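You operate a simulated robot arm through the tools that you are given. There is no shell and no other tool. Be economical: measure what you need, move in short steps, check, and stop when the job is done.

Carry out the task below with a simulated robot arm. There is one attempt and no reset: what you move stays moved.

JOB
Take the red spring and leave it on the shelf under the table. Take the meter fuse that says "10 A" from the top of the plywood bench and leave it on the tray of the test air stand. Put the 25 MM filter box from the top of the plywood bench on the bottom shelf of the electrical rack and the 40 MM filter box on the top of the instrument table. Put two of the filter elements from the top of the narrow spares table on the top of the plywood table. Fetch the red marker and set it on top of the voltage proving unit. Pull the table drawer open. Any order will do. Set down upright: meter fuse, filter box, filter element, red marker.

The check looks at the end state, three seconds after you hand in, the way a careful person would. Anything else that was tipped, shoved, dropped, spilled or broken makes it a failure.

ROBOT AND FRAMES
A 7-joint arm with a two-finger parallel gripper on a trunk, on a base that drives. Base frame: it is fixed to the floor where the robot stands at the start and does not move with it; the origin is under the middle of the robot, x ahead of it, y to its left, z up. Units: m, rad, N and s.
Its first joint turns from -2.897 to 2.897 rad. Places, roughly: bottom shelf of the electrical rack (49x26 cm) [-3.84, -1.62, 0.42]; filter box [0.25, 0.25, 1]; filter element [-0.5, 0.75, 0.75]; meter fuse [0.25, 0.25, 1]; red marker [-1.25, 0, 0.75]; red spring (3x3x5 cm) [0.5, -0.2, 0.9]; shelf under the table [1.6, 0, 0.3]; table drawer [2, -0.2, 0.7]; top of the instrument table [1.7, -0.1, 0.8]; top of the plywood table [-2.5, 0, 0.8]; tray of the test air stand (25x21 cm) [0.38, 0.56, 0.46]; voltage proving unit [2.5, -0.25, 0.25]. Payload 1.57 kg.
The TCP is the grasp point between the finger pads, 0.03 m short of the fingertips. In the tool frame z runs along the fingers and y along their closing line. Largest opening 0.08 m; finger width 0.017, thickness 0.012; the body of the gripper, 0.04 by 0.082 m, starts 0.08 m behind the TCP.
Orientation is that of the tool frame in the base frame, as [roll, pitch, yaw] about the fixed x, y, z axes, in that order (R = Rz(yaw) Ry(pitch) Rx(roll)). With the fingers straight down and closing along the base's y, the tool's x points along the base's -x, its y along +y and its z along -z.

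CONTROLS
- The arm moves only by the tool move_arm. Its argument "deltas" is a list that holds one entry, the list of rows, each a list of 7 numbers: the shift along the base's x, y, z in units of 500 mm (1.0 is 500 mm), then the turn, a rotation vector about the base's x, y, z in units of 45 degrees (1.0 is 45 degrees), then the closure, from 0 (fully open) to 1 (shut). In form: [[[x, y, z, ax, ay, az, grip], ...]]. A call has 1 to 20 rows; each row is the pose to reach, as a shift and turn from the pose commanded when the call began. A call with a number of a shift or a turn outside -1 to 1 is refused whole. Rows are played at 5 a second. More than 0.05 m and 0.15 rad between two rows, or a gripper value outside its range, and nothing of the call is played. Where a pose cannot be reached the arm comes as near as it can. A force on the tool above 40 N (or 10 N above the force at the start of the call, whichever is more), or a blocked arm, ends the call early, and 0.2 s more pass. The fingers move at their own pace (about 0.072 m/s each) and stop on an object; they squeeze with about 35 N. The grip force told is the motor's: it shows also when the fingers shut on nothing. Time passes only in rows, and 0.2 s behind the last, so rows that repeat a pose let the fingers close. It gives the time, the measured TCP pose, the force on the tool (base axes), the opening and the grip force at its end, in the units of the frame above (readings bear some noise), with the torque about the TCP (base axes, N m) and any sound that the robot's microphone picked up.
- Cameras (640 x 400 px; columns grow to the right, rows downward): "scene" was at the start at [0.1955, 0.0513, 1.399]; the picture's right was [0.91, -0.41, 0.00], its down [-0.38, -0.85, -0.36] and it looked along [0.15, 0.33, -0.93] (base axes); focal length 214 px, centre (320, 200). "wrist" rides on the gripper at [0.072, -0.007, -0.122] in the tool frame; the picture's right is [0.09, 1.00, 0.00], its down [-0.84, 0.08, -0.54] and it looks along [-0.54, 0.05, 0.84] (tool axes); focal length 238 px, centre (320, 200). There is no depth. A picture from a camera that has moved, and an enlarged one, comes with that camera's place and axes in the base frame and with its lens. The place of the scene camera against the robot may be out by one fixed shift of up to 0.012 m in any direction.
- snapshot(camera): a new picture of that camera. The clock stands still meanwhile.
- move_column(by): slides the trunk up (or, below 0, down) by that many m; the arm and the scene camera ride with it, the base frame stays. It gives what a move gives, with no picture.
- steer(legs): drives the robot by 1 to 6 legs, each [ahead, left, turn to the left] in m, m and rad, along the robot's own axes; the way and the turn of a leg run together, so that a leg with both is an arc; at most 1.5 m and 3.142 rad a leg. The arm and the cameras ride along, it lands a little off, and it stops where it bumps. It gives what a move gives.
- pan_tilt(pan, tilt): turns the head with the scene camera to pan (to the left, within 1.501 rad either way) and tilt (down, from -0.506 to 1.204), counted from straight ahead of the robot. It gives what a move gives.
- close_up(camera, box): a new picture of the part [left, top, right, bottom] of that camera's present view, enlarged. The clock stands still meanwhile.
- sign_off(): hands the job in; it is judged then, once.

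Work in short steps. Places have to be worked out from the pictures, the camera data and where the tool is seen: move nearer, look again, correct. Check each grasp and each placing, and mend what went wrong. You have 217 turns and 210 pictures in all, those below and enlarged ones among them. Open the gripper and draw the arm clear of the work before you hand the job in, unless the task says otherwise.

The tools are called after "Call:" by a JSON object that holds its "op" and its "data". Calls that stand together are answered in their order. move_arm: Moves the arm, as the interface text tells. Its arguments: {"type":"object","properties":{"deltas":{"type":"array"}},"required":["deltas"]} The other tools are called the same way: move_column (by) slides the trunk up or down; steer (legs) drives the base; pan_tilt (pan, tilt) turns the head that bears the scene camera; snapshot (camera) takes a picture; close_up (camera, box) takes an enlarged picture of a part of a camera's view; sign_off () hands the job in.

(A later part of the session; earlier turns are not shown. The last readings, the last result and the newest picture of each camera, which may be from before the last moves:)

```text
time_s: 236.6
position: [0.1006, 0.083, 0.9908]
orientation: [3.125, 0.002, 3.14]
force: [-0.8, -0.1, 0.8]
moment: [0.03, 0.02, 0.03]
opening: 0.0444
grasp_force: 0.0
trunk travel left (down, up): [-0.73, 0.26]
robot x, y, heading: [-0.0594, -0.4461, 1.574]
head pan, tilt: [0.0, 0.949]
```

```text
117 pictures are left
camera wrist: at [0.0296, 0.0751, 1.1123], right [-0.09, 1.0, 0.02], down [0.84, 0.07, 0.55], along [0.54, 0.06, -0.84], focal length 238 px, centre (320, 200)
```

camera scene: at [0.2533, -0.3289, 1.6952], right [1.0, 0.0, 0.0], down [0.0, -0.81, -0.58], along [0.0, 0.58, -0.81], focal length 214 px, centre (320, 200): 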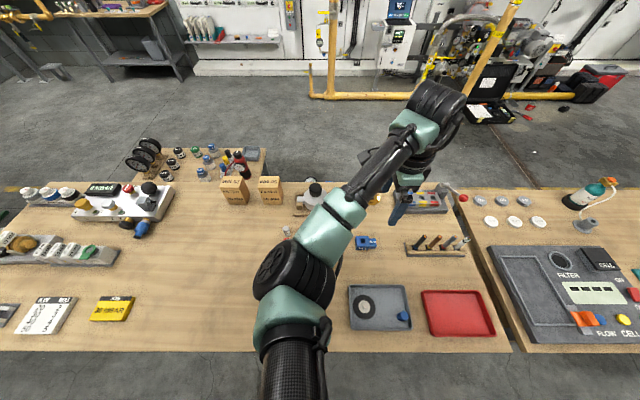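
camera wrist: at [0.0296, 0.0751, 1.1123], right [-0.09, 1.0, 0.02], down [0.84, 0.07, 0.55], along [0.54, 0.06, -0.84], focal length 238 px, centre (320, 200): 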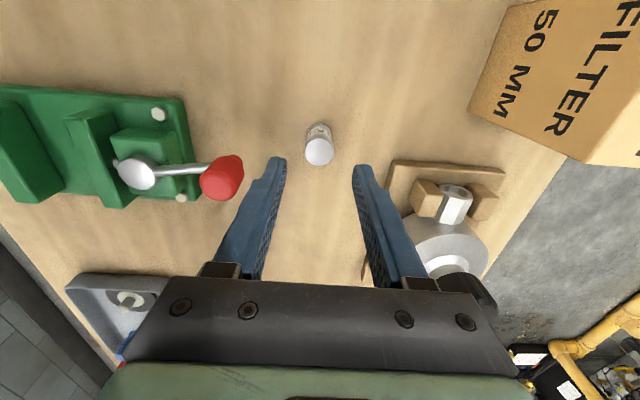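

Aligned in y; x≈0.103, top z≈0.92. I descend 7 cm, and close gently on the fuse.

Call:
{"op": "move_arm", "data": {"deltas": [[[0.005, 0, -0.06, 0, 0, 0, 0.44], [0.005, 0, -0.11, 0, 0, 0, 0.44], [0.005, 0, -0.142, 0, 0, 0, 0.44], [0.005, 0, -0.142, 0, 0, 0, 0.8], [0.005, 0, -0.142, 0, 0, 0, 1], [0.005, 0, -0.142, 0, 0, 0, 1], [0.005, 0, -0.142, 0, 0, 0, 1]]]}}

Call:
{"op": "snapshot", "data": {"camera": "wrist"}}

```text
time_s: 238.2
position: [0.1039, 0.0836, 0.9205]
orientation: [3.125, 0.003, -3.14]
force: [-0.5, 0.1, -1.0]
moment: [0.01, -0.02, -0.02]
opening: 0.0252
grasp_force: 34.9
trunk travel left (down, up): [-0.73, 0.26]
robot x, y, heading: [-0.0554, -0.4487, 1.573]
head pan, tilt: [0.0, 0.949]
```

```text
116 pictures are left
camera wrist: at [0.0321, 0.0744, 1.0423], right [-0.09, 1.0, 0.01], down [0.84, 0.07, 0.55], along [0.54, 0.06, -0.84], focal length 238 px, centre (320, 200)
```

wrist: 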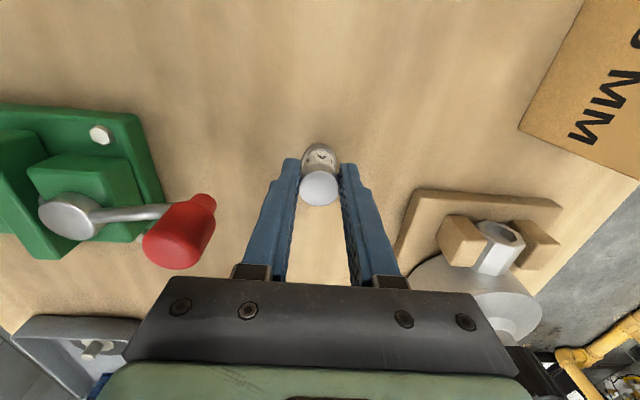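

The "10 A" fuse is gripped. I lift it, raise the trunk and drive over the bench to the north side, then turn to face the test air stand.

Call:
{"op": "move_arm", "data": {"deltas": [[[0, 0, 0.06, 0, 0, 0, 1], [0, 0, 0.14, 0, 0, 0, 1], [0, 0, 0.22, 0, 0, 0, 1]]]}}

Call:
{"op": "move_column", "data": {"by": 0.25}}

Call:
{"op": "steer", "data": {"legs": [[0, -0.6, 0], [1.4, 0, 0], [0.3, 0, 0], [0, 0, 3.14]]}}

Call:
{"op": "pan_tilt", "data": {"pan": 0, "tilt": 0.9}}

Call:
{"op": "snapshot", "data": {"camera": "scene"}}

Call:
{"op": "snapshot", "data": {"camera": "wrist"}}

```text
time_s: 239.0
position: [0.1044, 0.0818, 1.0312]
orientation: [3.124, 0.001, -3.141]
force: [0.0, -1.0, -0.3]
moment: [-0.02, 0.02, -0.03]
opening: 0.0255
grasp_force: 34.9
trunk travel left (down, up): [-0.73, 0.26]
robot x, y, heading: [-0.0591, -0.4483, 1.578]
head pan, tilt: [0.0, 0.949]
```

```text
time_s: 241.6
position: [0.105, 0.0824, 1.2812]
orientation: [3.127, 0.003, 3.14]
force: [-0.6, 0.1, -0.4]
moment: [0.0, 0.01, 0.01]
opening: 0.0255
grasp_force: 35.4
trunk travel left (down, up): [-0.98, 0.01]
robot x, y, heading: [-0.0582, -0.4499, 1.575]
head pan, tilt: [0.0, 0.949]
```

```text
time_s: 248.7
position: [0.7212, 0.8525, 1.2792]
orientation: [3.132, 0.004, 3.131]
force: [0.2, 0.5, -0.7]
moment: [-0.05, 0.01, 0.05]
opening: 0.0254
grasp_force: 35.1
trunk travel left (down, up): [-0.98, 0.01]
robot x, y, heading: [0.5566, 0.3228, 1.567]
head pan, tilt: [0.0, 0.949]
stopped in leg 2: the robot was blocked; the commanded pose is now the measured one
```

```text
time_s: 249.3
position: [0.7218, 0.8514, 1.2807]
orientation: [3.131, 0.004, 3.132]
force: [-0.5, 1.0, -0.1]
moment: [-0.01, 0.0, 0.01]
opening: 0.0253
grasp_force: 35.1
trunk travel left (down, up): [-0.98, 0.01]
robot x, y, heading: [0.5508, 0.3259, 1.567]
head pan, tilt: [0.0, 0.901]
```

```text
115 pictures are left
camera scene: at [0.5584, 0.5694, 1.7481], right [1.0, -0.01, 0.0], down [0.0, -0.79, -0.62], along [0.0, 0.62, -0.79], focal length 214 px, centre (320, 200)
```

scene: 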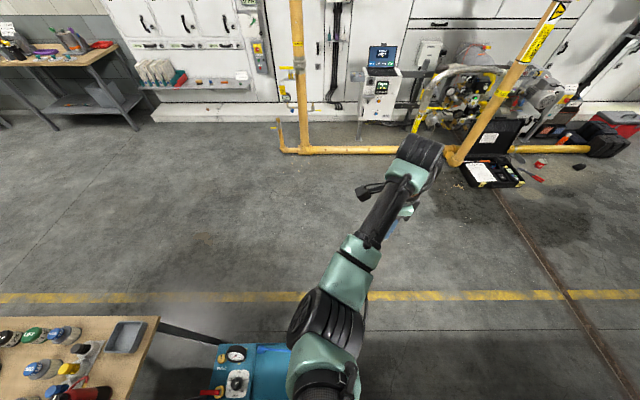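

```text
114 pictures are left
camera wrist: at [0.6502, 0.8444, 1.4011], right [-0.08, 1.0, 0.01], down [0.84, 0.06, 0.55], along [0.54, 0.05, -0.84], focal length 238 px, centre (320, 200)
```

wrist: 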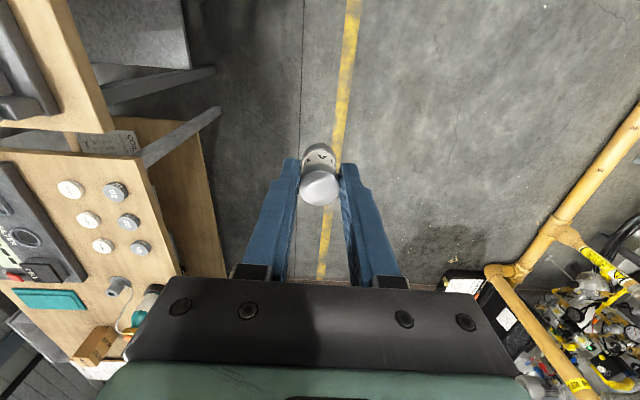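

The base was stopped at y≈0.32 with no contact force visible. I test whether it's a travel limit by trying again after moving a bit sideways.

Call:
{"op": "steer", "data": {"legs": [[0, 0.25, 0], [0.2, 0, 0]]}}

```text
time_s: 252.1
position: [0.4741, 0.9953, 1.2791]
orientation: [3.13, 0.003, 3.132]
force: [-0.4, 0.4, -1.5]
moment: [-0.06, 0.03, -0.01]
opening: 0.0257
grasp_force: 34.8
trunk travel left (down, up): [-0.98, 0.01]
robot x, y, heading: [0.3058, 0.4636, 1.567]
head pan, tilt: [0.0, 0.901]
stopped in leg 2: the robot was blocked; the commanded pose is now the measured one
```

Call:
{"op": "pan_tilt", "data": {"pan": 0, "tilt": -0.5}}

Call:
{"op": "snapshot", "data": {"camera": "scene"}}

Call:
{"op": "pan_tilt", "data": {"pan": -1.4, "tilt": -0.3}}

Call:
{"op": "snapshot", "data": {"camera": "scene"}}

```text
time_s: 253.7
position: [0.4735, 0.9916, 1.2807]
orientation: [3.126, 0.004, 3.132]
force: [0.0, -0.6, -0.3]
moment: [0.0, -0.02, 0.01]
opening: 0.0253
grasp_force: 34.8
trunk travel left (down, up): [-0.98, 0.01]
robot x, y, heading: [0.3109, 0.464, 1.566]
head pan, tilt: [0.0, -0.499]
```

```text
113 pictures are left
camera scene: at [0.3105, 0.7, 1.8689], right [1.0, 0.0, 0.0], down [0.0, 0.48, -0.88], along [0.0, 0.88, 0.48], focal length 214 px, centre (320, 200)
```

scene: 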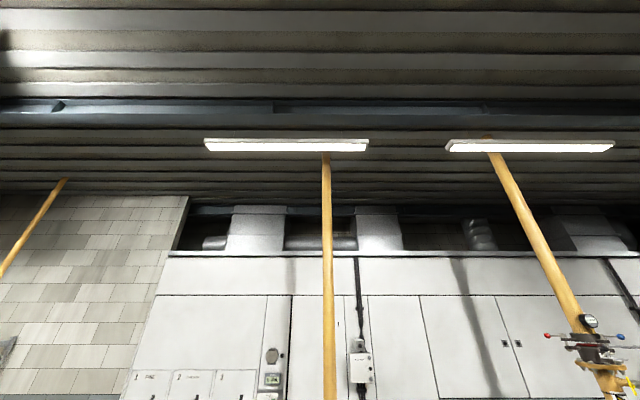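

```text
time_s: 255.2
position: [0.4751, 0.9933, 1.2815]
orientation: [3.129, 0.005, 3.132]
force: [-0.6, 0.2, -0.7]
moment: [-0.01, 0.01, 0.0]
opening: 0.0255
grasp_force: 35.0
trunk travel left (down, up): [-0.98, 0.01]
robot x, y, heading: [0.3072, 0.4659, 1.57]
head pan, tilt: [-1.4, -0.3]
```

```text
112 pictures are left
camera scene: at [0.3877, 0.6465, 1.8543], right [0.17, -0.99, 0.0], down [0.29, 0.05, -0.96], along [0.94, 0.16, 0.3], focal length 214 px, centre (320, 200)
```

scene: 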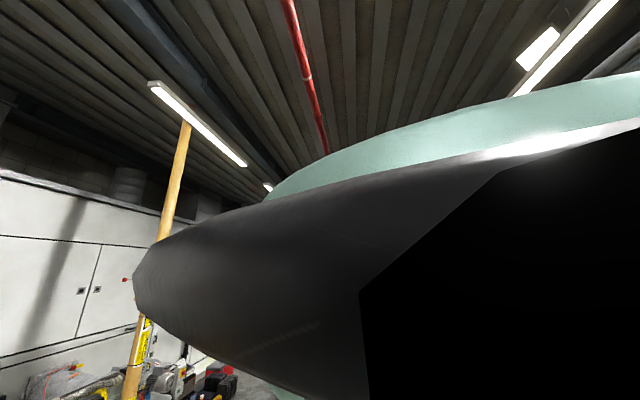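

No obstruction is visible overhead. I simply try advancing again in a small step.

Call:
{"op": "steer", "data": {"legs": [[0.1, 0, 0]]}}

Call:
{"op": "steer", "data": {"legs": [[0, 0.3, 0], [0.2, 0, 0]]}}

```text
time_s: 256.4
position: [0.4744, 1.0888, 1.2789]
orientation: [3.132, 0.003, 3.132]
force: [-0.8, 1.0, -1.1]
moment: [-0.03, -0.01, 0.04]
opening: 0.0253
grasp_force: 35.2
trunk travel left (down, up): [-0.98, 0.01]
robot x, y, heading: [0.3073, 0.557, 1.569]
head pan, tilt: [-1.4, -0.3]
stopped in leg 1: the robot was blocked; the commanded pose is now the measured one
```

```text
time_s: 258.6
position: [0.1813, 1.0883, 1.2806]
orientation: [3.128, 0.003, 3.13]
force: [0.0, -0.8, -0.2]
moment: [0.0, -0.01, 0.01]
opening: 0.0254
grasp_force: 34.8
trunk travel left (down, up): [-0.98, 0.01]
robot x, y, heading: [0.0161, 0.5591, 1.567]
head pan, tilt: [-1.4, -0.3]
stopped in leg 1: the robot was blocked; the commanded pose is now the measured one
```

It moves but keeps reporting a block. I look down around to make sure nothing is being pushed.

Call:
{"op": "pan_tilt", "data": {"pan": -0.9, "tilt": 1.1}}

Call:
{"op": "snapshot", "data": {"camera": "scene"}}

Call:
{"op": "pan_tilt", "data": {"pan": 1.2, "tilt": 1.0}}

Call:
{"op": "snapshot", "data": {"camera": "scene"}}

```text
time_s: 260.1
position: [0.1816, 1.0887, 1.2809]
orientation: [3.128, 0.005, 3.131]
force: [-0.1, 0.5, 0.0]
moment: [0.0, 0.04, 0.0]
opening: 0.0255
grasp_force: 35.3
trunk travel left (down, up): [-0.98, 0.01]
robot x, y, heading: [0.0146, 0.5568, 1.565]
head pan, tilt: [-0.901, 1.1]
```

```text
111 pictures are left
camera scene: at [0.0677, 0.7683, 1.735], right [0.62, -0.79, 0.0], down [-0.7, -0.55, -0.45], along [0.36, 0.28, -0.89], focal length 214 px, centre (320, 200)
```

scene: 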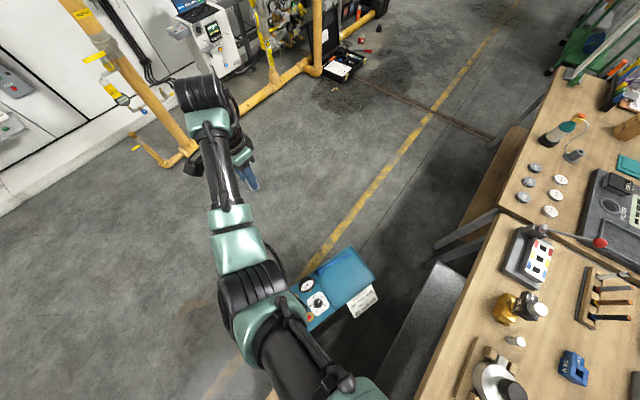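

```text
time_s: 262.1
position: [0.1814, 1.0882, 1.2813]
orientation: [3.126, 0.003, 3.132]
force: [-0.6, 0.1, -1.4]
moment: [-0.03, 0.01, -0.02]
opening: 0.0255
grasp_force: 34.2
trunk travel left (down, up): [-0.98, 0.01]
robot x, y, heading: [0.0115, 0.5593, 1.568]
head pan, tilt: [1.201, 1.0]
```

```text
110 pictures are left
camera scene: at [-0.0466, 0.7548, 1.7416], right [0.37, 0.93, 0.0], down [0.78, -0.31, -0.54], along [-0.5, 0.2, -0.84], focal length 214 px, centre (320, 200)
```

scene: 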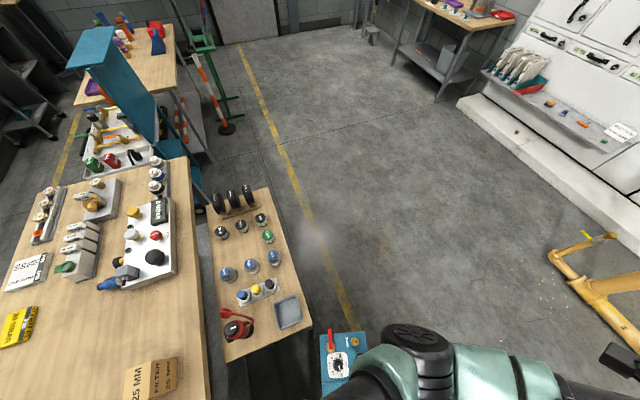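

The stand looks displaced relative to earlier pictures. I look straight down in front of and below the robot to see what pushes it.

Call:
{"op": "pan_tilt", "data": {"pan": -1.0, "tilt": 1.2}}

Call:
{"op": "snapshot", "data": {"camera": "scene"}}

Call:
{"op": "pan_tilt", "data": {"pan": -0.3, "tilt": 1.2}}

Call:
{"op": "snapshot", "data": {"camera": "scene"}}

```text
time_s: 264.2
position: [0.1817, 1.089, 1.2808]
orientation: [3.128, 0.004, 3.13]
force: [-0.4, 0.3, -1.2]
moment: [-0.02, 0.0, -0.02]
opening: 0.0253
grasp_force: 35.3
trunk travel left (down, up): [-0.98, 0.01]
robot x, y, heading: [0.015, 0.5553, 1.572]
head pan, tilt: [-1.0, 1.201]
```

```text
109 pictures are left
camera scene: at [0.0654, 0.7593, 1.729], right [0.54, -0.84, 0.0], down [-0.79, -0.5, -0.36], along [0.31, 0.19, -0.93], focal length 214 px, centre (320, 200)
```

scene: 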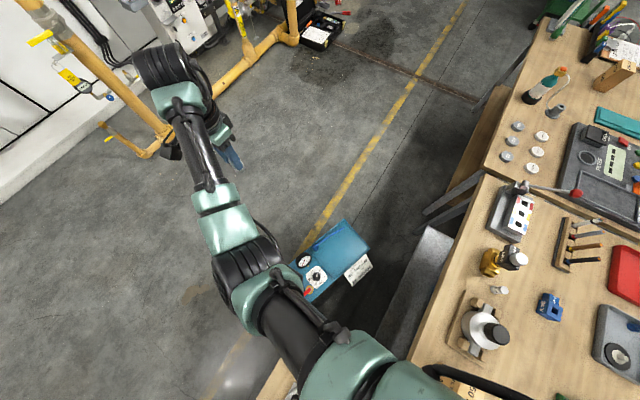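

```text
time_s: 265.3
position: [0.1826, 1.087, 1.2811]
orientation: [3.128, 0.003, 3.13]
force: [-0.4, 0.5, -0.4]
moment: [-0.01, 0.0, -0.02]
opening: 0.0253
grasp_force: 35.2
trunk travel left (down, up): [-0.98, 0.01]
robot x, y, heading: [0.0148, 0.5603, 1.567]
head pan, tilt: [-0.3, 1.201]
```

```text
108 pictures are left
camera scene: at [0.0351, 0.7826, 1.729], right [0.95, -0.3, 0.0], down [-0.28, -0.89, -0.36], along [0.11, 0.35, -0.93], focal length 214 px, centre (320, 200)
```

scene: 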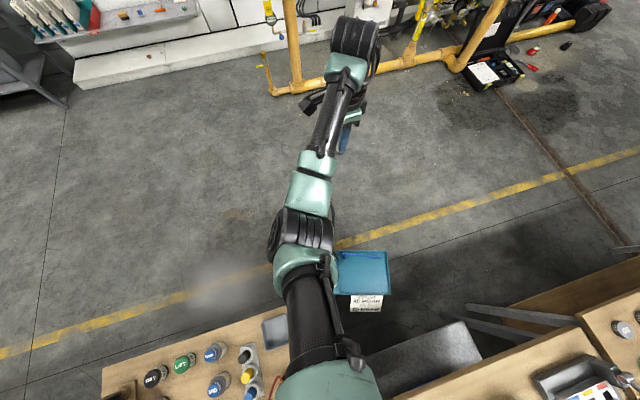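

It appears the robot's (unseen, low) base has nudged the free-standing test air stand northwards. I take a wrist view to see the stand well before doing anything else.

Call:
{"op": "snapshot", "data": {"camera": "wrist"}}

Call:
{"op": "close_up", "data": {"camera": "scene", "box": [240, 220, 480, 370]}}

```text
107 pictures are left
camera wrist: at [0.1099, 1.0809, 1.4027], right [-0.08, 1.0, 0.01], down [0.84, 0.06, 0.55], along [0.54, 0.06, -0.84], focal length 238 px, centre (320, 200)
```

wrist: 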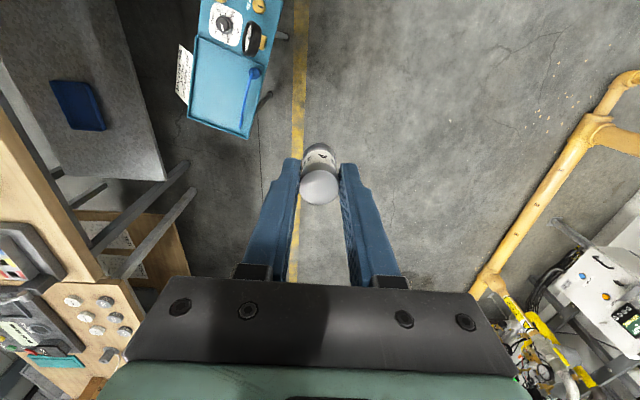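

```text
2.67 times, centred on (360, 295) of scene
camera zoom: at [0.0351, 0.7826, 1.729], right [0.95, -0.3, 0.0], down [-0.28, -0.89, -0.36], along [0.11, 0.35, -0.93], focal length 572 px, centre (213, -53)
```

zoom: 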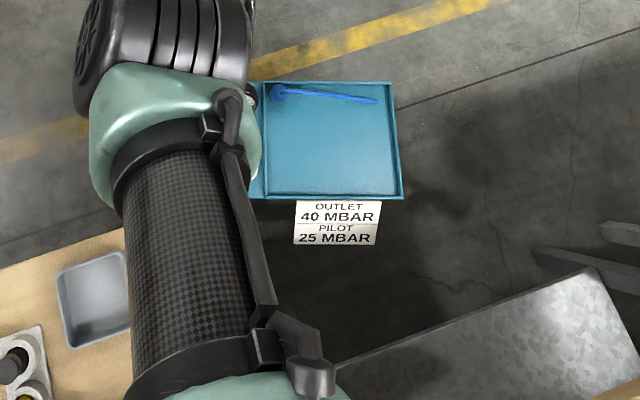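

The stand was originally tray-centred at (0.38, 0.56) aligned with x; it is now at about (0.27, 0.755) turned −17°. I must push it back with the base from its north side. First I drive round: south, east, north, then west.

Call:
{"op": "steer", "data": {"legs": [[-0.25, 0, 0], [0, -0.62, 0], [0.95, 0, 0]]}}

Call:
{"op": "pan_tilt", "data": {"pan": 1.5, "tilt": 0.9}}

Call:
{"op": "snapshot", "data": {"camera": "scene"}}

```text
time_s: 266.0
position: [0.1834, 1.0872, 1.2809]
orientation: [3.127, 0.003, 3.128]
force: [-0.4, -0.4, 0.6]
moment: [0.02, -0.01, 0.01]
opening: 0.0254
grasp_force: 35.3
trunk travel left (down, up): [-0.98, 0.01]
robot x, y, heading: [0.0165, 0.5596, 1.557]
head pan, tilt: [-0.3, 1.201]
stopped in leg 1: the robot was blocked; the commanded pose is now the measured one
```

```text
time_s: 267.8
position: [0.1836, 1.0873, 1.2808]
orientation: [3.127, 0.004, 3.131]
force: [0.0, -0.3, -0.5]
moment: [-0.02, 0.01, 0.0]
opening: 0.0251
grasp_force: 34.8
trunk travel left (down, up): [-0.98, 0.01]
robot x, y, heading: [0.0166, 0.5642, 1.564]
head pan, tilt: [1.499, 0.901]
```

```text
105 pictures are left
camera scene: at [-0.056, 0.7342, 1.7488], right [0.08, 1.0, 0.0], down [0.78, -0.06, -0.62], along [-0.62, 0.05, -0.78], focal length 214 px, centre (320, 200)
```

scene: 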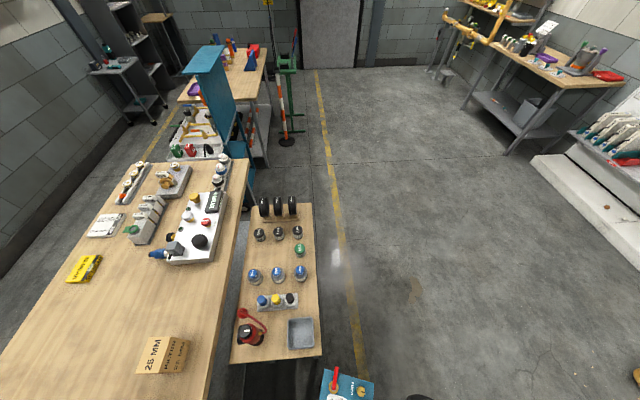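

South is blocked from here (some furniture leg). I go back the way it came: a little east, then diagonally south-east away from the stand.

Call:
{"op": "steer", "data": {"legs": [[-0.02, -0.08, 0], [-0.1, -0.12, 0], [-0.15, -0.1, 0]]}}

```text
time_s: 271.0
position: [0.48, 0.8189, 1.28]
orientation: [3.13, 0.004, 3.131]
force: [0.0, 0.2, -0.3]
moment: [-0.03, 0.02, 0.02]
opening: 0.0252
grasp_force: 35.2
trunk travel left (down, up): [-0.98, 0.01]
robot x, y, heading: [0.3126, 0.2877, 1.564]
head pan, tilt: [1.499, 0.901]
```

Free now. I continue east to x≈0.63 and go north past the stand.

Call:
{"op": "steer", "data": {"legs": [[0, -0.32, 0], [0.5, 0, 0], [0.47, 0, 0]]}}

Call:
{"op": "pan_tilt", "data": {"pan": 1.5, "tilt": 1.1}}

Call:
{"op": "snapshot", "data": {"camera": "scene"}}

```text
time_s: 273.1
position: [0.7812, 0.8151, 1.2808]
orientation: [3.128, -0.001, 3.129]
force: [0.4, 0.0, -0.8]
moment: [0.03, 0.04, 0.01]
opening: 0.025
grasp_force: 34.8
trunk travel left (down, up): [-0.98, 0.01]
robot x, y, heading: [0.6082, 0.2844, 1.564]
head pan, tilt: [1.499, 0.901]
stopped in leg 1: the robot was blocked; the commanded pose is now the measured one
```

```text
time_s: 273.8
position: [0.7759, 0.8141, 1.2817]
orientation: [3.128, 0.004, 3.129]
force: [-0.3, 1.0, -0.7]
moment: [-0.01, -0.04, -0.01]
opening: 0.0253
grasp_force: 35.5
trunk travel left (down, up): [-0.98, 0.01]
robot x, y, heading: [0.6096, 0.2869, 1.569]
head pan, tilt: [1.499, 1.1]
```

```text
104 pictures are left
camera scene: at [0.5496, 0.4609, 1.7349], right [0.08, 1.0, 0.0], down [0.89, -0.07, -0.45], along [-0.45, 0.04, -0.89], focal length 214 px, centre (320, 200)
```

scene: 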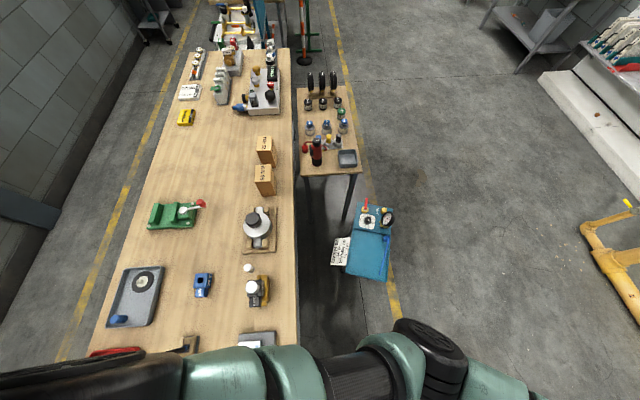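

East is blocked by a bench leg there, so furniture does block the low base. I pass between: back to x≈0.5, north to y≈0.47, then diagonal to x≈0.65, and north past the stand.

Call:
{"op": "steer", "data": {"legs": [[0, 0.11, 0], [0.19, 0, 0], [0.13, -0.15, 0], [0.65, 0, 0]]}}

Call:
{"op": "snapshot", "data": {"camera": "scene"}}

```text
time_s: 280.6
position: [0.8222, 1.7866, 1.2815]
orientation: [3.128, 0.002, 3.134]
force: [-0.2, -0.3, -0.8]
moment: [-0.02, 0.03, 0.0]
opening: 0.0254
grasp_force: 34.4
trunk travel left (down, up): [-0.98, 0.01]
robot x, y, heading: [0.6573, 1.2571, 1.571]
head pan, tilt: [1.499, 1.1]
```

```text
103 pictures are left
camera scene: at [0.5956, 1.4311, 1.735], right [0.07, 1.0, 0.0], down [0.89, -0.07, -0.45], along [-0.45, 0.03, -0.89], focal length 214 px, centre (320, 200)
```

scene: 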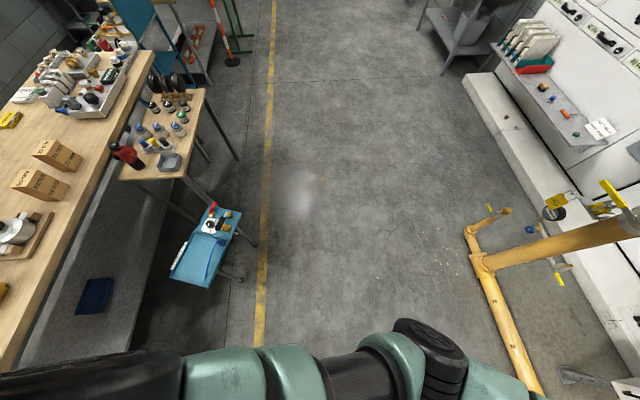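

I can see the stand's splayed feet: north feet near (0.10, 0.90) and (0.37, 0.83). Pushing the north-west foot toward SSE should both shift and rotate it back. I position the base north of that foot.

Call:
{"op": "steer", "data": {"legs": [[0, 0.6, 0], [-0.12, 0, 0]]}}

Call:
{"op": "pan_tilt", "data": {"pan": -1.5, "tilt": 1.2}}

Call:
{"op": "snapshot", "data": {"camera": "scene"}}

```text
time_s: 284.8
position: [0.223, 1.6695, 1.2808]
orientation: [3.13, 0.003, 3.13]
force: [0.2, -0.4, -1.3]
moment: [0.01, 0.0, 0.01]
opening: 0.0251
grasp_force: 34.5
trunk travel left (down, up): [-0.98, 0.01]
robot x, y, heading: [0.0533, 1.1414, 1.567]
head pan, tilt: [1.499, 1.1]
```

```text
time_s: 287.4
position: [0.2233, 1.6697, 1.2812]
orientation: [3.127, 0.005, 3.128]
force: [0.7, 0.3, 0.0]
moment: [-0.01, 0.01, -0.05]
opening: 0.025
grasp_force: 34.6
trunk travel left (down, up): [-0.98, 0.01]
robot x, y, heading: [0.0596, 1.143, 1.568]
head pan, tilt: [-1.499, 1.201]
```

```text
102 pictures are left
camera scene: at [0.1153, 1.3144, 1.729], right [0.07, -1.0, 0.0], down [-0.93, -0.06, -0.36], along [0.36, 0.02, -0.93], focal length 214 px, centre (320, 200)
```

scene: 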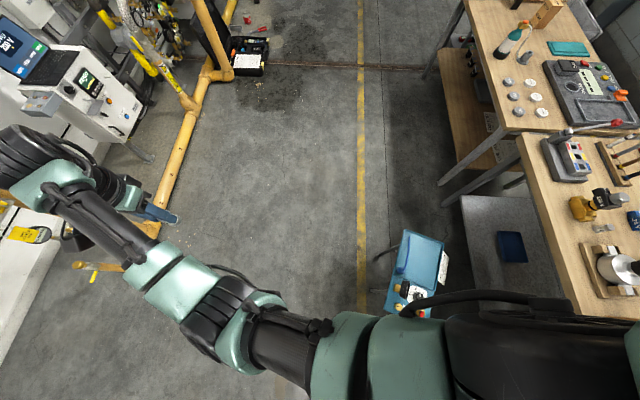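

I turn to face south so the cameras watch the stand while pushing.

Call:
{"op": "steer", "data": {"legs": [[0, 0, 3.14]]}}

Call:
{"op": "pan_tilt", "data": {"pan": 0.3, "tilt": 1.2}}

Call:
{"op": "snapshot", "data": {"camera": "scene"}}

```text
time_s: 295.1
position: [-0.1145, 0.6125, 1.2814]
orientation: [3.127, 0.006, -0.017]
force: [0.9, 0.1, -0.1]
moment: [0.0, 0.0, -0.03]
opening: 0.0252
grasp_force: 34.9
trunk travel left (down, up): [-0.98, 0.01]
robot x, y, heading: [0.0566, 1.1436, -1.579]
head pan, tilt: [-1.499, 1.201]
```

```text
time_s: 296.9
position: [-0.1154, 0.6132, 1.2808]
orientation: [3.128, 0.004, -0.018]
force: [-0.1, 0.6, -0.1]
moment: [0.01, -0.04, 0.0]
opening: 0.0256
grasp_force: 34.7
trunk travel left (down, up): [-0.98, 0.01]
robot x, y, heading: [0.0542, 1.1399, -1.581]
head pan, tilt: [0.3, 1.201]
```

```text
101 pictures are left
camera scene: at [0.0726, 0.9169, 1.729], right [-0.96, -0.28, 0.0], down [-0.27, 0.89, -0.36], along [0.1, -0.35, -0.93], focal length 214 px, centre (320, 200)
```

scene: 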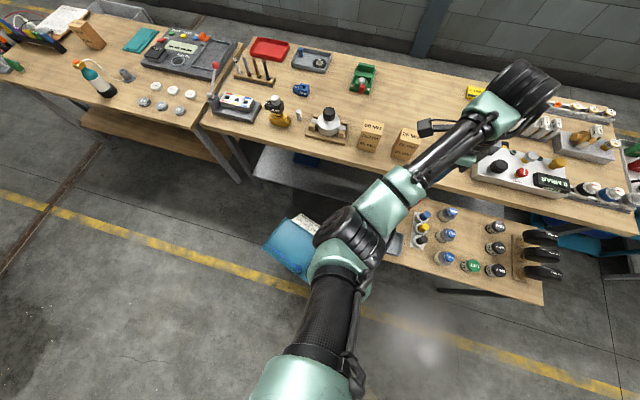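

The arm hides the stand; I turn to face west so the head can look left (south) freely.

Call:
{"op": "steer", "data": {"legs": [[0, 0, -1.56]]}}

Call:
{"op": "pan_tilt", "data": {"pan": 1.5, "tilt": 1.15}}

Call:
{"op": "snapshot", "data": {"camera": "scene"}}

```text
time_s: 301.1
position: [-0.4754, 1.3008, 1.2816]
orientation: [3.128, 0.003, -1.567]
force: [-0.1, -0.2, -0.2]
moment: [-0.02, 0.03, -0.02]
opening: 0.0253
grasp_force: 34.9
trunk travel left (down, up): [-0.98, 0.01]
robot x, y, heading: [0.0554, 1.1412, -3.132]
head pan, tilt: [0.3, 1.201]
```

```text
time_s: 302.5
position: [-0.4748, 1.2999, 1.2805]
orientation: [3.128, 0.002, -1.567]
force: [-0.7, 0.0, -0.8]
moment: [0.0, -0.02, -0.03]
opening: 0.0254
grasp_force: 35.7
trunk travel left (down, up): [-0.98, 0.01]
robot x, y, heading: [0.0539, 1.1428, -3.132]
head pan, tilt: [1.499, 1.15]
```

```text
100 pictures are left
camera scene: at [-0.1153, 1.0796, 1.7318], right [-1.0, 0.06, 0.0], down [0.06, 0.91, -0.41], along [-0.03, -0.41, -0.91], focal length 214 px, centre (320, 200)
```

scene: 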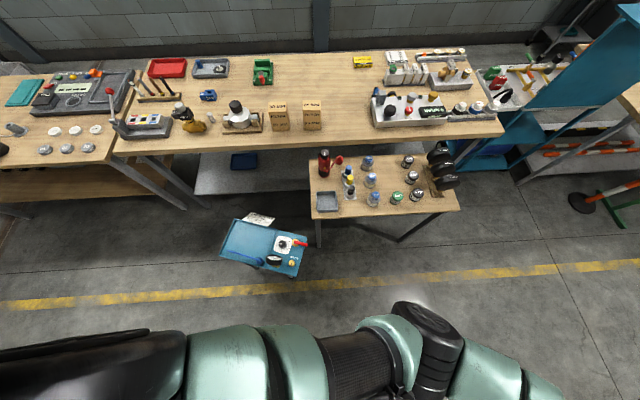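

I compute where the stand's corners should appear once restored. I line the base up and make the first push toward SSE.

Call:
{"op": "steer", "data": {"legs": [[0.045, 0, 0], [-0.07, 0.188, 0]]}}

Call:
{"op": "snapshot", "data": {"camera": "scene"}}

```text
time_s: 304.0
position: [-0.5042, 1.2626, 1.2829]
orientation: [3.127, 0.003, -1.571]
force: [0.2, -1.0, 0.4]
moment: [0.02, 0.05, 0.01]
opening: 0.0251
grasp_force: 34.7
trunk travel left (down, up): [-0.98, 0.01]
robot x, y, heading: [0.0254, 1.1009, -3.126]
head pan, tilt: [1.499, 1.15]
stopped in leg 2: the robot was blocked; the commanded pose is now the measured one
```

```text
99 pictures are left
camera scene: at [-0.1429, 1.0407, 1.7321], right [-1.0, 0.06, 0.0], down [0.06, 0.91, -0.41], along [-0.03, -0.41, -0.91], focal length 214 px, centre (320, 200)
```

scene: 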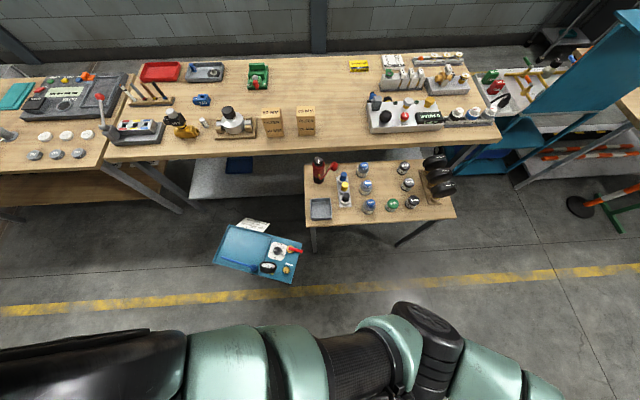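

Contact at about 0.2 m from the foot (so base radius ≈ 0.17–0.2). I push again along the same direction and check progress.

Call:
{"op": "steer", "data": {"legs": [[-0.035, 0.094, 0]]}}

Call:
{"op": "steer", "data": {"legs": [[-0.035, 0.094, 0]]}}

Call:
{"op": "snapshot", "data": {"camera": "scene"}}

```text
time_s: 305.1
position: [-0.4762, 1.189, 1.2824]
orientation: [3.127, 0.007, -1.573]
force: [0.5, -0.9, -0.8]
moment: [0.07, 0.01, 0.0]
opening: 0.0253
grasp_force: 35.1
trunk travel left (down, up): [-0.98, 0.01]
robot x, y, heading: [0.0514, 1.0349, -3.137]
head pan, tilt: [1.499, 1.15]
stopped in leg 1: the robot was blocked; the commanded pose is now the measured one
```

```text
time_s: 306.2
position: [-0.4416, 1.0988, 1.281]
orientation: [3.129, 0.003, -1.574]
force: [0.3, 0.0, 0.2]
moment: [0.02, 0.02, -0.02]
opening: 0.0251
grasp_force: 35.3
trunk travel left (down, up): [-0.98, 0.01]
robot x, y, heading: [0.092, 0.9395, -3.134]
head pan, tilt: [1.499, 1.15]
```

```text
98 pictures are left
camera scene: at [-0.0819, 0.8753, 1.7318], right [-1.0, 0.06, 0.0], down [0.06, 0.91, -0.41], along [-0.03, -0.41, -0.91], focal length 214 px, centre (320, 200)
```

scene: 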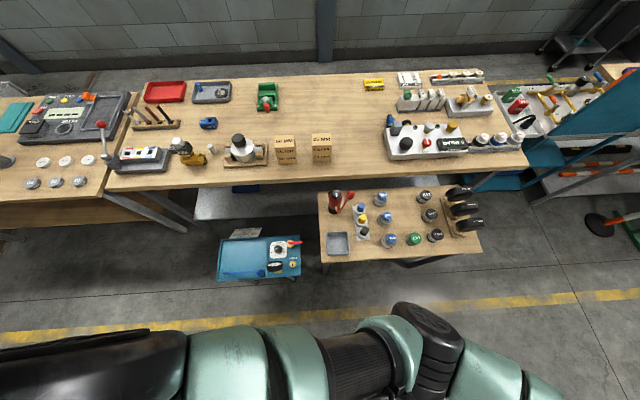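

Excellent: the stand is nearly square again; now displaced about (−0.04, +0.09). A centred push between its two north feet should cradle it straight. I reposition the base between the feet.

Call:
{"op": "steer", "data": {"legs": [[0, -0.07, 0], [-0.17, 0, 0], [0, 0.12, 0]]}}

Call:
{"op": "snapshot", "data": {"camera": "scene"}}

```text
time_s: 309.1
position: [-0.2705, 1.0519, 1.2819]
orientation: [3.128, 0.0, -1.572]
force: [-0.3, 0.7, -1.1]
moment: [0.01, 0.0, -0.01]
opening: 0.0254
grasp_force: 34.6
trunk travel left (down, up): [-0.98, 0.01]
robot x, y, heading: [0.2581, 0.8919, -3.135]
head pan, tilt: [1.499, 1.15]
```

```text
97 pictures are left
camera scene: at [0.0888, 0.8291, 1.732], right [-1.0, 0.06, 0.0], down [0.06, 0.91, -0.41], along [-0.03, -0.41, -0.91], focal length 214 px, centre (320, 200)
```

scene: 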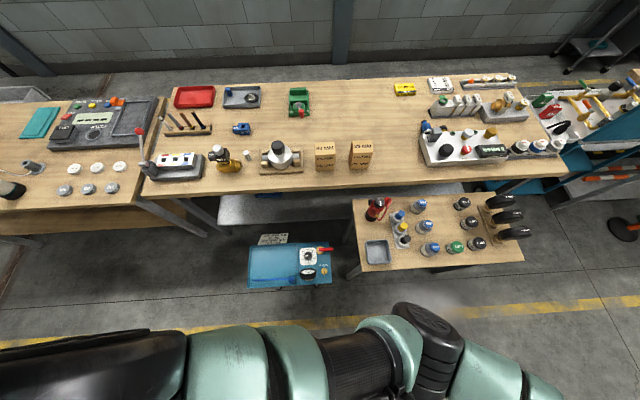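

Call:
{"op": "steer", "data": {"legs": [[-0.02, 0.06, 0], [-0.025, 0.055, 0]]}}

Call:
{"op": "snapshot", "data": {"camera": "scene"}}

```text
time_s: 310.7
position: [-0.2287, 0.9465, 1.2823]
orientation: [3.126, 0.006, -1.575]
force: [0.4, 0.3, -0.3]
moment: [0.07, 0.0, 0.02]
opening: 0.0253
grasp_force: 35.1
trunk travel left (down, up): [-0.98, 0.01]
robot x, y, heading: [0.3018, 0.7825, -3.132]
head pan, tilt: [1.499, 1.15]
stopped in leg 2: the robot was blocked; the commanded pose is now the measured one
```

```text
96 pictures are left
camera scene: at [0.1318, 0.7206, 1.7319], right [-1.0, 0.06, 0.0], down [0.06, 0.91, -0.41], along [-0.03, -0.4, -0.91], focal length 214 px, centre (320, 200)
```

scene: 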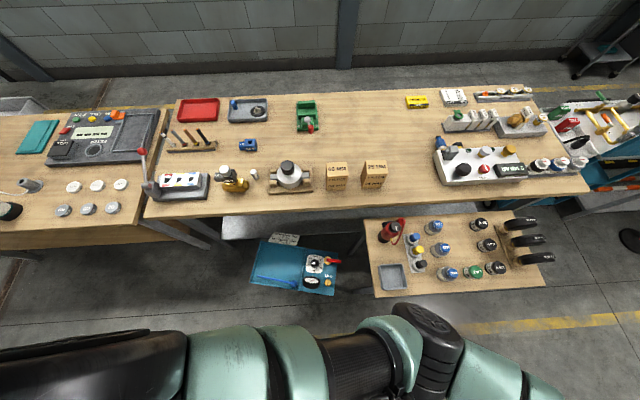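

The push swung it clockwise: tray centre now ≈(0.347, 0.55) but turned ≈ −11°. I'll nudge the NW foot again, just a little (about 5 cm), to turn it back.

Call:
{"op": "steer", "data": {"legs": [[0, -0.15, 0], [0.23, 0, 0], [0, 0.06, 0]]}}

Call:
{"op": "steer", "data": {"legs": [[-0.033, 0.075, 0]]}}

Call:
{"op": "snapshot", "data": {"camera": "scene"}}

```text
time_s: 314.0
position: [-0.46, 1.0395, 1.2805]
orientation: [3.127, 0.003, -1.579]
force: [-0.2, -0.3, -0.4]
moment: [-0.07, 0.01, -0.01]
opening: 0.0254
grasp_force: 35.2
trunk travel left (down, up): [-0.98, 0.01]
robot x, y, heading: [0.0701, 0.873, -3.137]
head pan, tilt: [1.499, 1.15]
```

```text
time_s: 314.8
position: [-0.4587, 1.03, 1.2807]
orientation: [3.129, 0.004, -1.577]
force: [-0.3, 0.1, 0.0]
moment: [-0.01, -0.03, 0.0]
opening: 0.0254
grasp_force: 35.6
trunk travel left (down, up): [-0.98, 0.01]
robot x, y, heading: [0.0718, 0.8614, -3.136]
head pan, tilt: [1.499, 1.15]
stopped in leg 1: the robot was blocked; the commanded pose is now the measured one
```

```text
95 pictures are left
camera scene: at [-0.0994, 0.8046, 1.7317], right [-1.0, 0.06, 0.0], down [0.06, 0.91, -0.41], along [-0.03, -0.41, -0.91], focal length 214 px, centre (320, 200)
```

scene: 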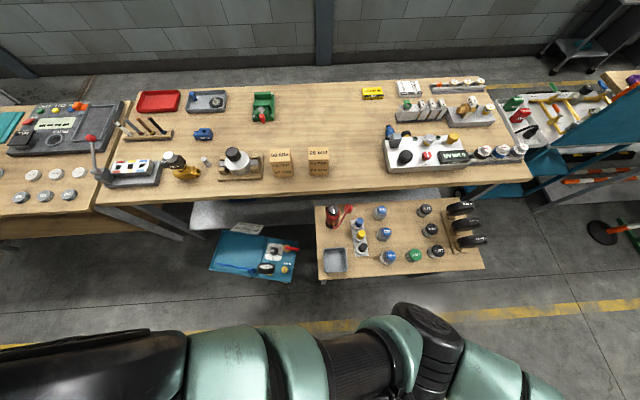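

Contact found. I continue the same nudge.

Call:
{"op": "steer", "data": {"legs": [[-0.026, 0.06, 0]]}}

Call:
{"op": "snapshot", "data": {"camera": "scene"}}

```text
time_s: 315.7
position: [-0.4302, 0.9716, 1.2805]
orientation: [3.13, 0.001, -1.581]
force: [-0.9, -0.3, -0.5]
moment: [-0.01, 0.03, -0.01]
opening: 0.0252
grasp_force: 35.4
trunk travel left (down, up): [-0.98, 0.01]
robot x, y, heading: [0.0967, 0.8032, -3.135]
head pan, tilt: [1.499, 1.15]
```

```text
94 pictures are left
camera scene: at [-0.0731, 0.7477, 1.7317], right [-1.0, 0.06, 0.0], down [0.06, 0.91, -0.41], along [-0.03, -0.41, -0.91], focal length 214 px, centre (320, 200)
```

scene: 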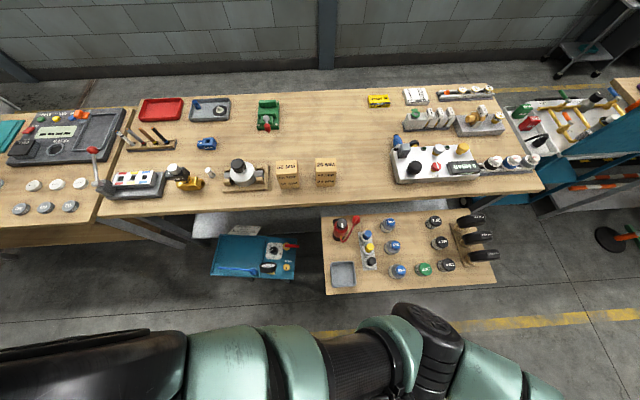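

Call:
{"op": "close_up", "data": {"camera": "scene", "box": [190, 210, 318, 290]}}

```text
5.00 times, centred on (254, 250) of scene
camera zoom: at [-0.0731, 0.7477, 1.7317], right [-1.0, 0.06, 0.0], down [0.06, 0.91, -0.41], along [-0.03, -0.41, -0.91], focal length 1072 px, centre (650, -50)
```

zoom: 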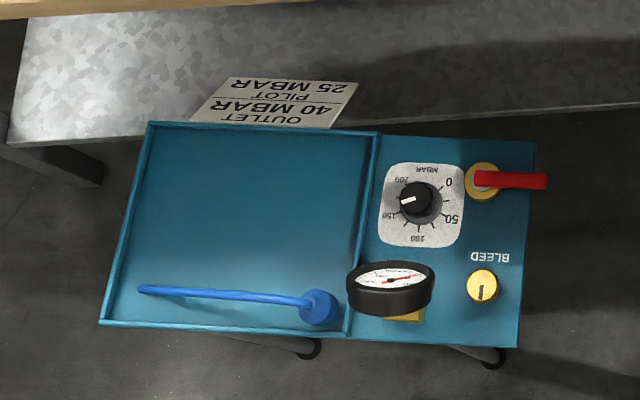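

Close: tray centre ≈(0.378, 0.500), rotation ≈ −6.5°. It now needs a northward nudge on its SE foot (rotating it back and +y). I route the base round via the north and under the instrument table to y=0.

Call:
{"op": "steer", "data": {"legs": [[0, -0.3, 0], [-1.5, 0, 0], [0, 1.1, 0], [1.15, 0, 0]]}}

Call:
{"op": "pan_tilt", "data": {"pan": -1.5, "tilt": 1.1}}

Call:
{"op": "snapshot", "data": {"camera": "scene"}}

```text
time_s: 335.5
position: [-0.0741, 0.1515, 1.2815]
orientation: [3.128, 0.004, -1.571]
force: [-0.1, 0.7, -1.5]
moment: [0.0, 0.0, 0.01]
opening: 0.0249
grasp_force: 34.9
trunk travel left (down, up): [-0.98, 0.01]
robot x, y, heading: [0.4545, -0.0097, -3.126]
head pan, tilt: [1.499, 1.15]
```

```text
time_s: 338.1
position: [-0.0743, 0.1514, 1.281]
orientation: [3.129, 0.005, -1.573]
force: [0.9, -0.6, -0.4]
moment: [-0.03, 0.02, -0.01]
opening: 0.0255
grasp_force: 35.1
trunk travel left (down, up): [-0.98, 0.01]
robot x, y, heading: [0.4586, -0.0099, -3.129]
head pan, tilt: [-1.499, 1.1]
```

```text
92 pictures are left
camera scene: at [0.2838, 0.0511, 1.7349], right [1.0, 0.09, 0.0], down [0.08, -0.89, -0.45], along [-0.04, 0.45, -0.89], focal length 214 px, centre (320, 200)
```

scene: 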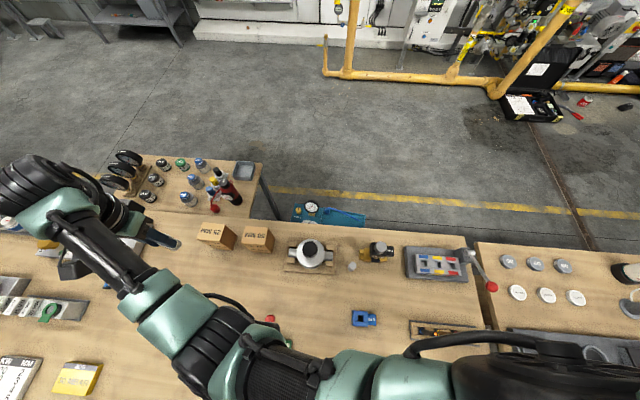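

The base is under the bench, south of the stand. I approach and nudge the SE foot north.

Call:
{"op": "steer", "data": {"legs": [[0.02, -0.17, 0], [0, -0.08, 0]]}}

Call:
{"op": "close_up", "data": {"camera": "scene", "box": [230, 200, 420, 320]}}

```text
time_s: 340.2
position: [-0.0985, 0.3831, 1.2795]
orientation: [3.129, 0.0, -1.572]
force: [0.0, 0.1, -1.5]
moment: [-0.08, 0.0, 0.0]
opening: 0.0255
grasp_force: 34.8
trunk travel left (down, up): [-0.98, 0.01]
robot x, y, heading: [0.4322, 0.2216, -3.131]
head pan, tilt: [-1.499, 1.1]
stopped in leg 2: the robot was blocked; the commanded pose is now the measured one
```

```text
3.33 times, centred on (325, 260) of scene
camera zoom: at [0.2609, 0.2848, 1.7347], right [1.0, 0.08, 0.0], down [0.08, -0.89, -0.45], along [-0.04, 0.45, -0.89], focal length 715 px, centre (303, 0)
```

zoom: 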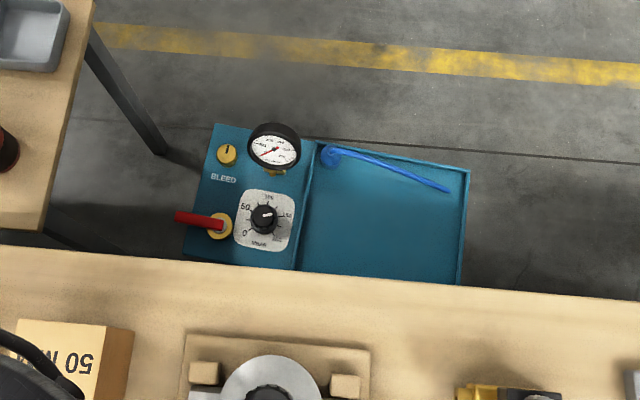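

Contact and slight movement (rotation ≈ −5.8°). I continue 3.5 cm.

Call:
{"op": "steer", "data": {"legs": [[0, -0.035, 0]]}}

Call:
{"op": "close_up", "data": {"camera": "scene", "box": [230, 200, 420, 320]}}

```text
time_s: 341.1
position: [-0.0978, 0.4082, 1.2816]
orientation: [3.128, 0.008, -1.571]
force: [0.3, -0.6, -1.3]
moment: [0.09, 0.01, 0.0]
opening: 0.0252
grasp_force: 35.1
trunk travel left (down, up): [-0.98, 0.01]
robot x, y, heading: [0.4331, 0.2532, -3.127]
head pan, tilt: [-1.499, 1.1]
```

```text
3.33 times, centred on (325, 260) of scene
camera zoom: at [0.2605, 0.3067, 1.7353], right [1.0, 0.08, 0.0], down [0.08, -0.89, -0.46], along [-0.04, 0.46, -0.89], focal length 715 px, centre (303, 0)
```

zoom: 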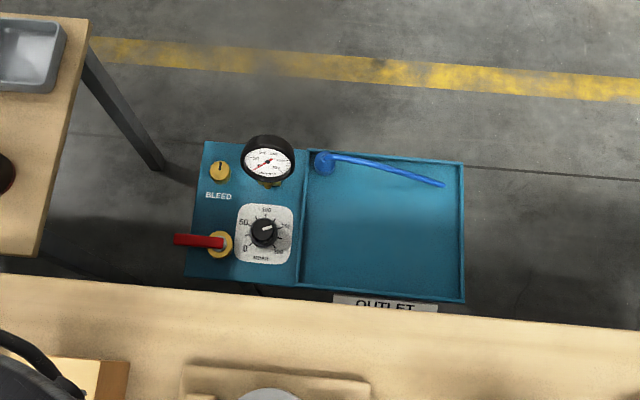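

Rotation is now ~0 and the tray centre ≈(0.377, 0.537) – about 2 cm short. I do a centred cradle push from the south between the two south feet.

Call:
{"op": "steer", "data": {"legs": [[0, 0.06, 0], [0.126, 0, 0], [0, -0.1, 0], [0, -0.042, 0]]}}

Call:
{"op": "snapshot", "data": {"camera": "scene"}}

```text
time_s: 344.1
position: [-0.2247, 0.4909, 1.282]
orientation: [3.127, 0.006, -1.568]
force: [-0.5, -0.4, -1.0]
moment: [0.04, 0.0, -0.02]
opening: 0.0254
grasp_force: 35.1
trunk travel left (down, up): [-0.98, 0.01]
robot x, y, heading: [0.3029, 0.3346, -3.133]
head pan, tilt: [-1.499, 1.1]
```

```text
89 pictures are left
camera scene: at [0.134, 0.3893, 1.7351], right [1.0, 0.08, 0.0], down [0.07, -0.89, -0.46], along [-0.04, 0.46, -0.89], focal length 214 px, centre (320, 200)
```

scene: 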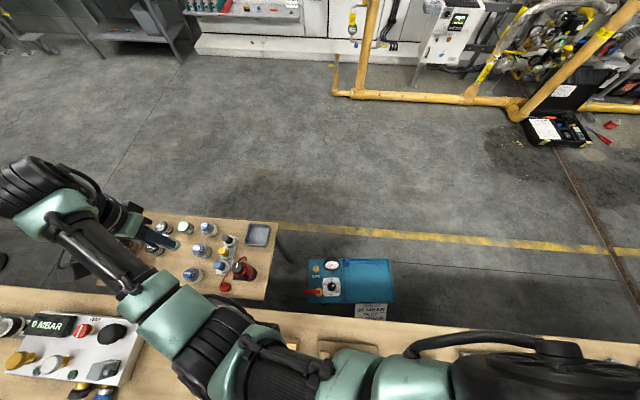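

Call:
{"op": "close_up", "data": {"camera": "scene", "box": [280, 240, 420, 330]}}

```text
4.44 times, centred on (350, 285) of scene
camera zoom: at [0.134, 0.3893, 1.7351], right [1.0, 0.08, 0.0], down [0.07, -0.89, -0.46], along [-0.04, 0.46, -0.89], focal length 953 px, centre (187, -178)
```

zoom: 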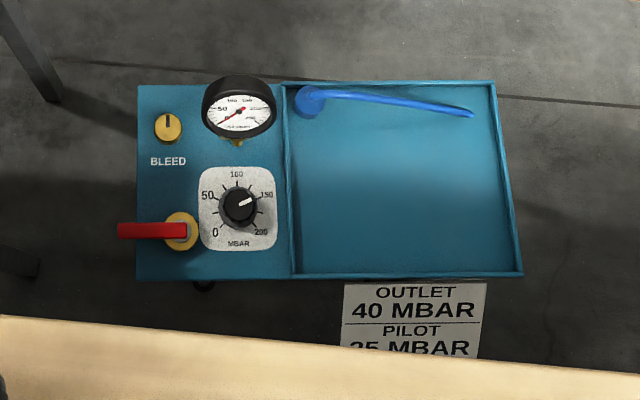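

The tray centre is now ≈(0.381, 0.560), essentially its original place (±a few degrees). I leave it, withdraw the base and go round to the north side, facing south, to place the fuse.

Call:
{"op": "steer", "data": {"legs": [[0, 0.335, 0], [-1.3, 0, 0], [0, -1.1, 0], [1.03, 0, 0], [0, 0, 1.57]]}}

Call:
{"op": "pan_tilt", "data": {"pan": -0.2, "tilt": 1.0}}

Call:
{"op": "snapshot", "data": {"camera": "scene"}}

Call:
{"op": "snapshot", "data": {"camera": "wrist"}}

```text
time_s: 366.4
position: [0.4029, 0.5724, 1.2811]
orientation: [3.126, 0.004, -0.005]
force: [0.6, -0.1, 0.3]
moment: [-0.01, -0.04, 0.02]
opening: 0.0254
grasp_force: 35.0
trunk travel left (down, up): [-0.98, 0.01]
robot x, y, heading: [0.5692, 1.1059, -1.564]
head pan, tilt: [-1.499, 1.1]
```

```text
time_s: 367.8
position: [0.4026, 0.5717, 1.2812]
orientation: [3.128, 0.003, -0.006]
force: [-1.6, -0.7, -0.6]
moment: [0.0, -0.02, -0.04]
opening: 0.0252
grasp_force: 34.6
trunk travel left (down, up): [-0.98, 0.01]
robot x, y, heading: [0.5667, 1.1022, -1.562]
head pan, tilt: [-0.201, 1.0]
```

```text
87 pictures are left
camera scene: at [0.5567, 0.8645, 1.7416], right [-0.98, 0.2, 0.0], down [0.16, 0.83, -0.54], along [-0.11, -0.53, -0.84], focal length 214 px, centre (320, 200)
```

scene: 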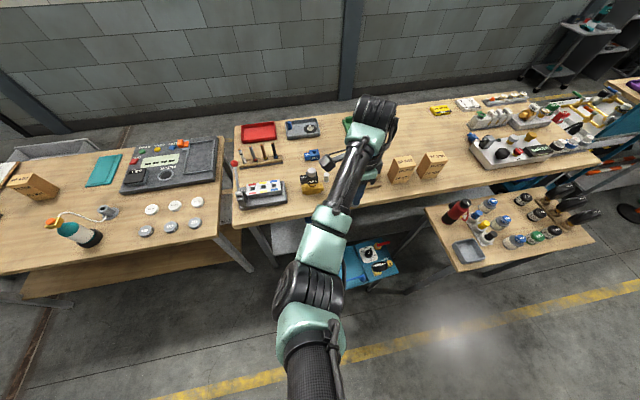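

```text
86 pictures are left
camera wrist: at [0.4762, 0.5809, 1.4024], right [0.09, -1.0, 0.01], down [-0.84, -0.07, 0.55], along [-0.54, -0.06, -0.84], focal length 238 px, centre (320, 200)
```

wrist: 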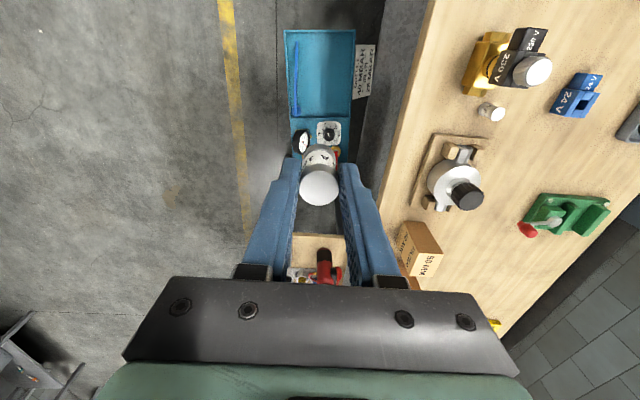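

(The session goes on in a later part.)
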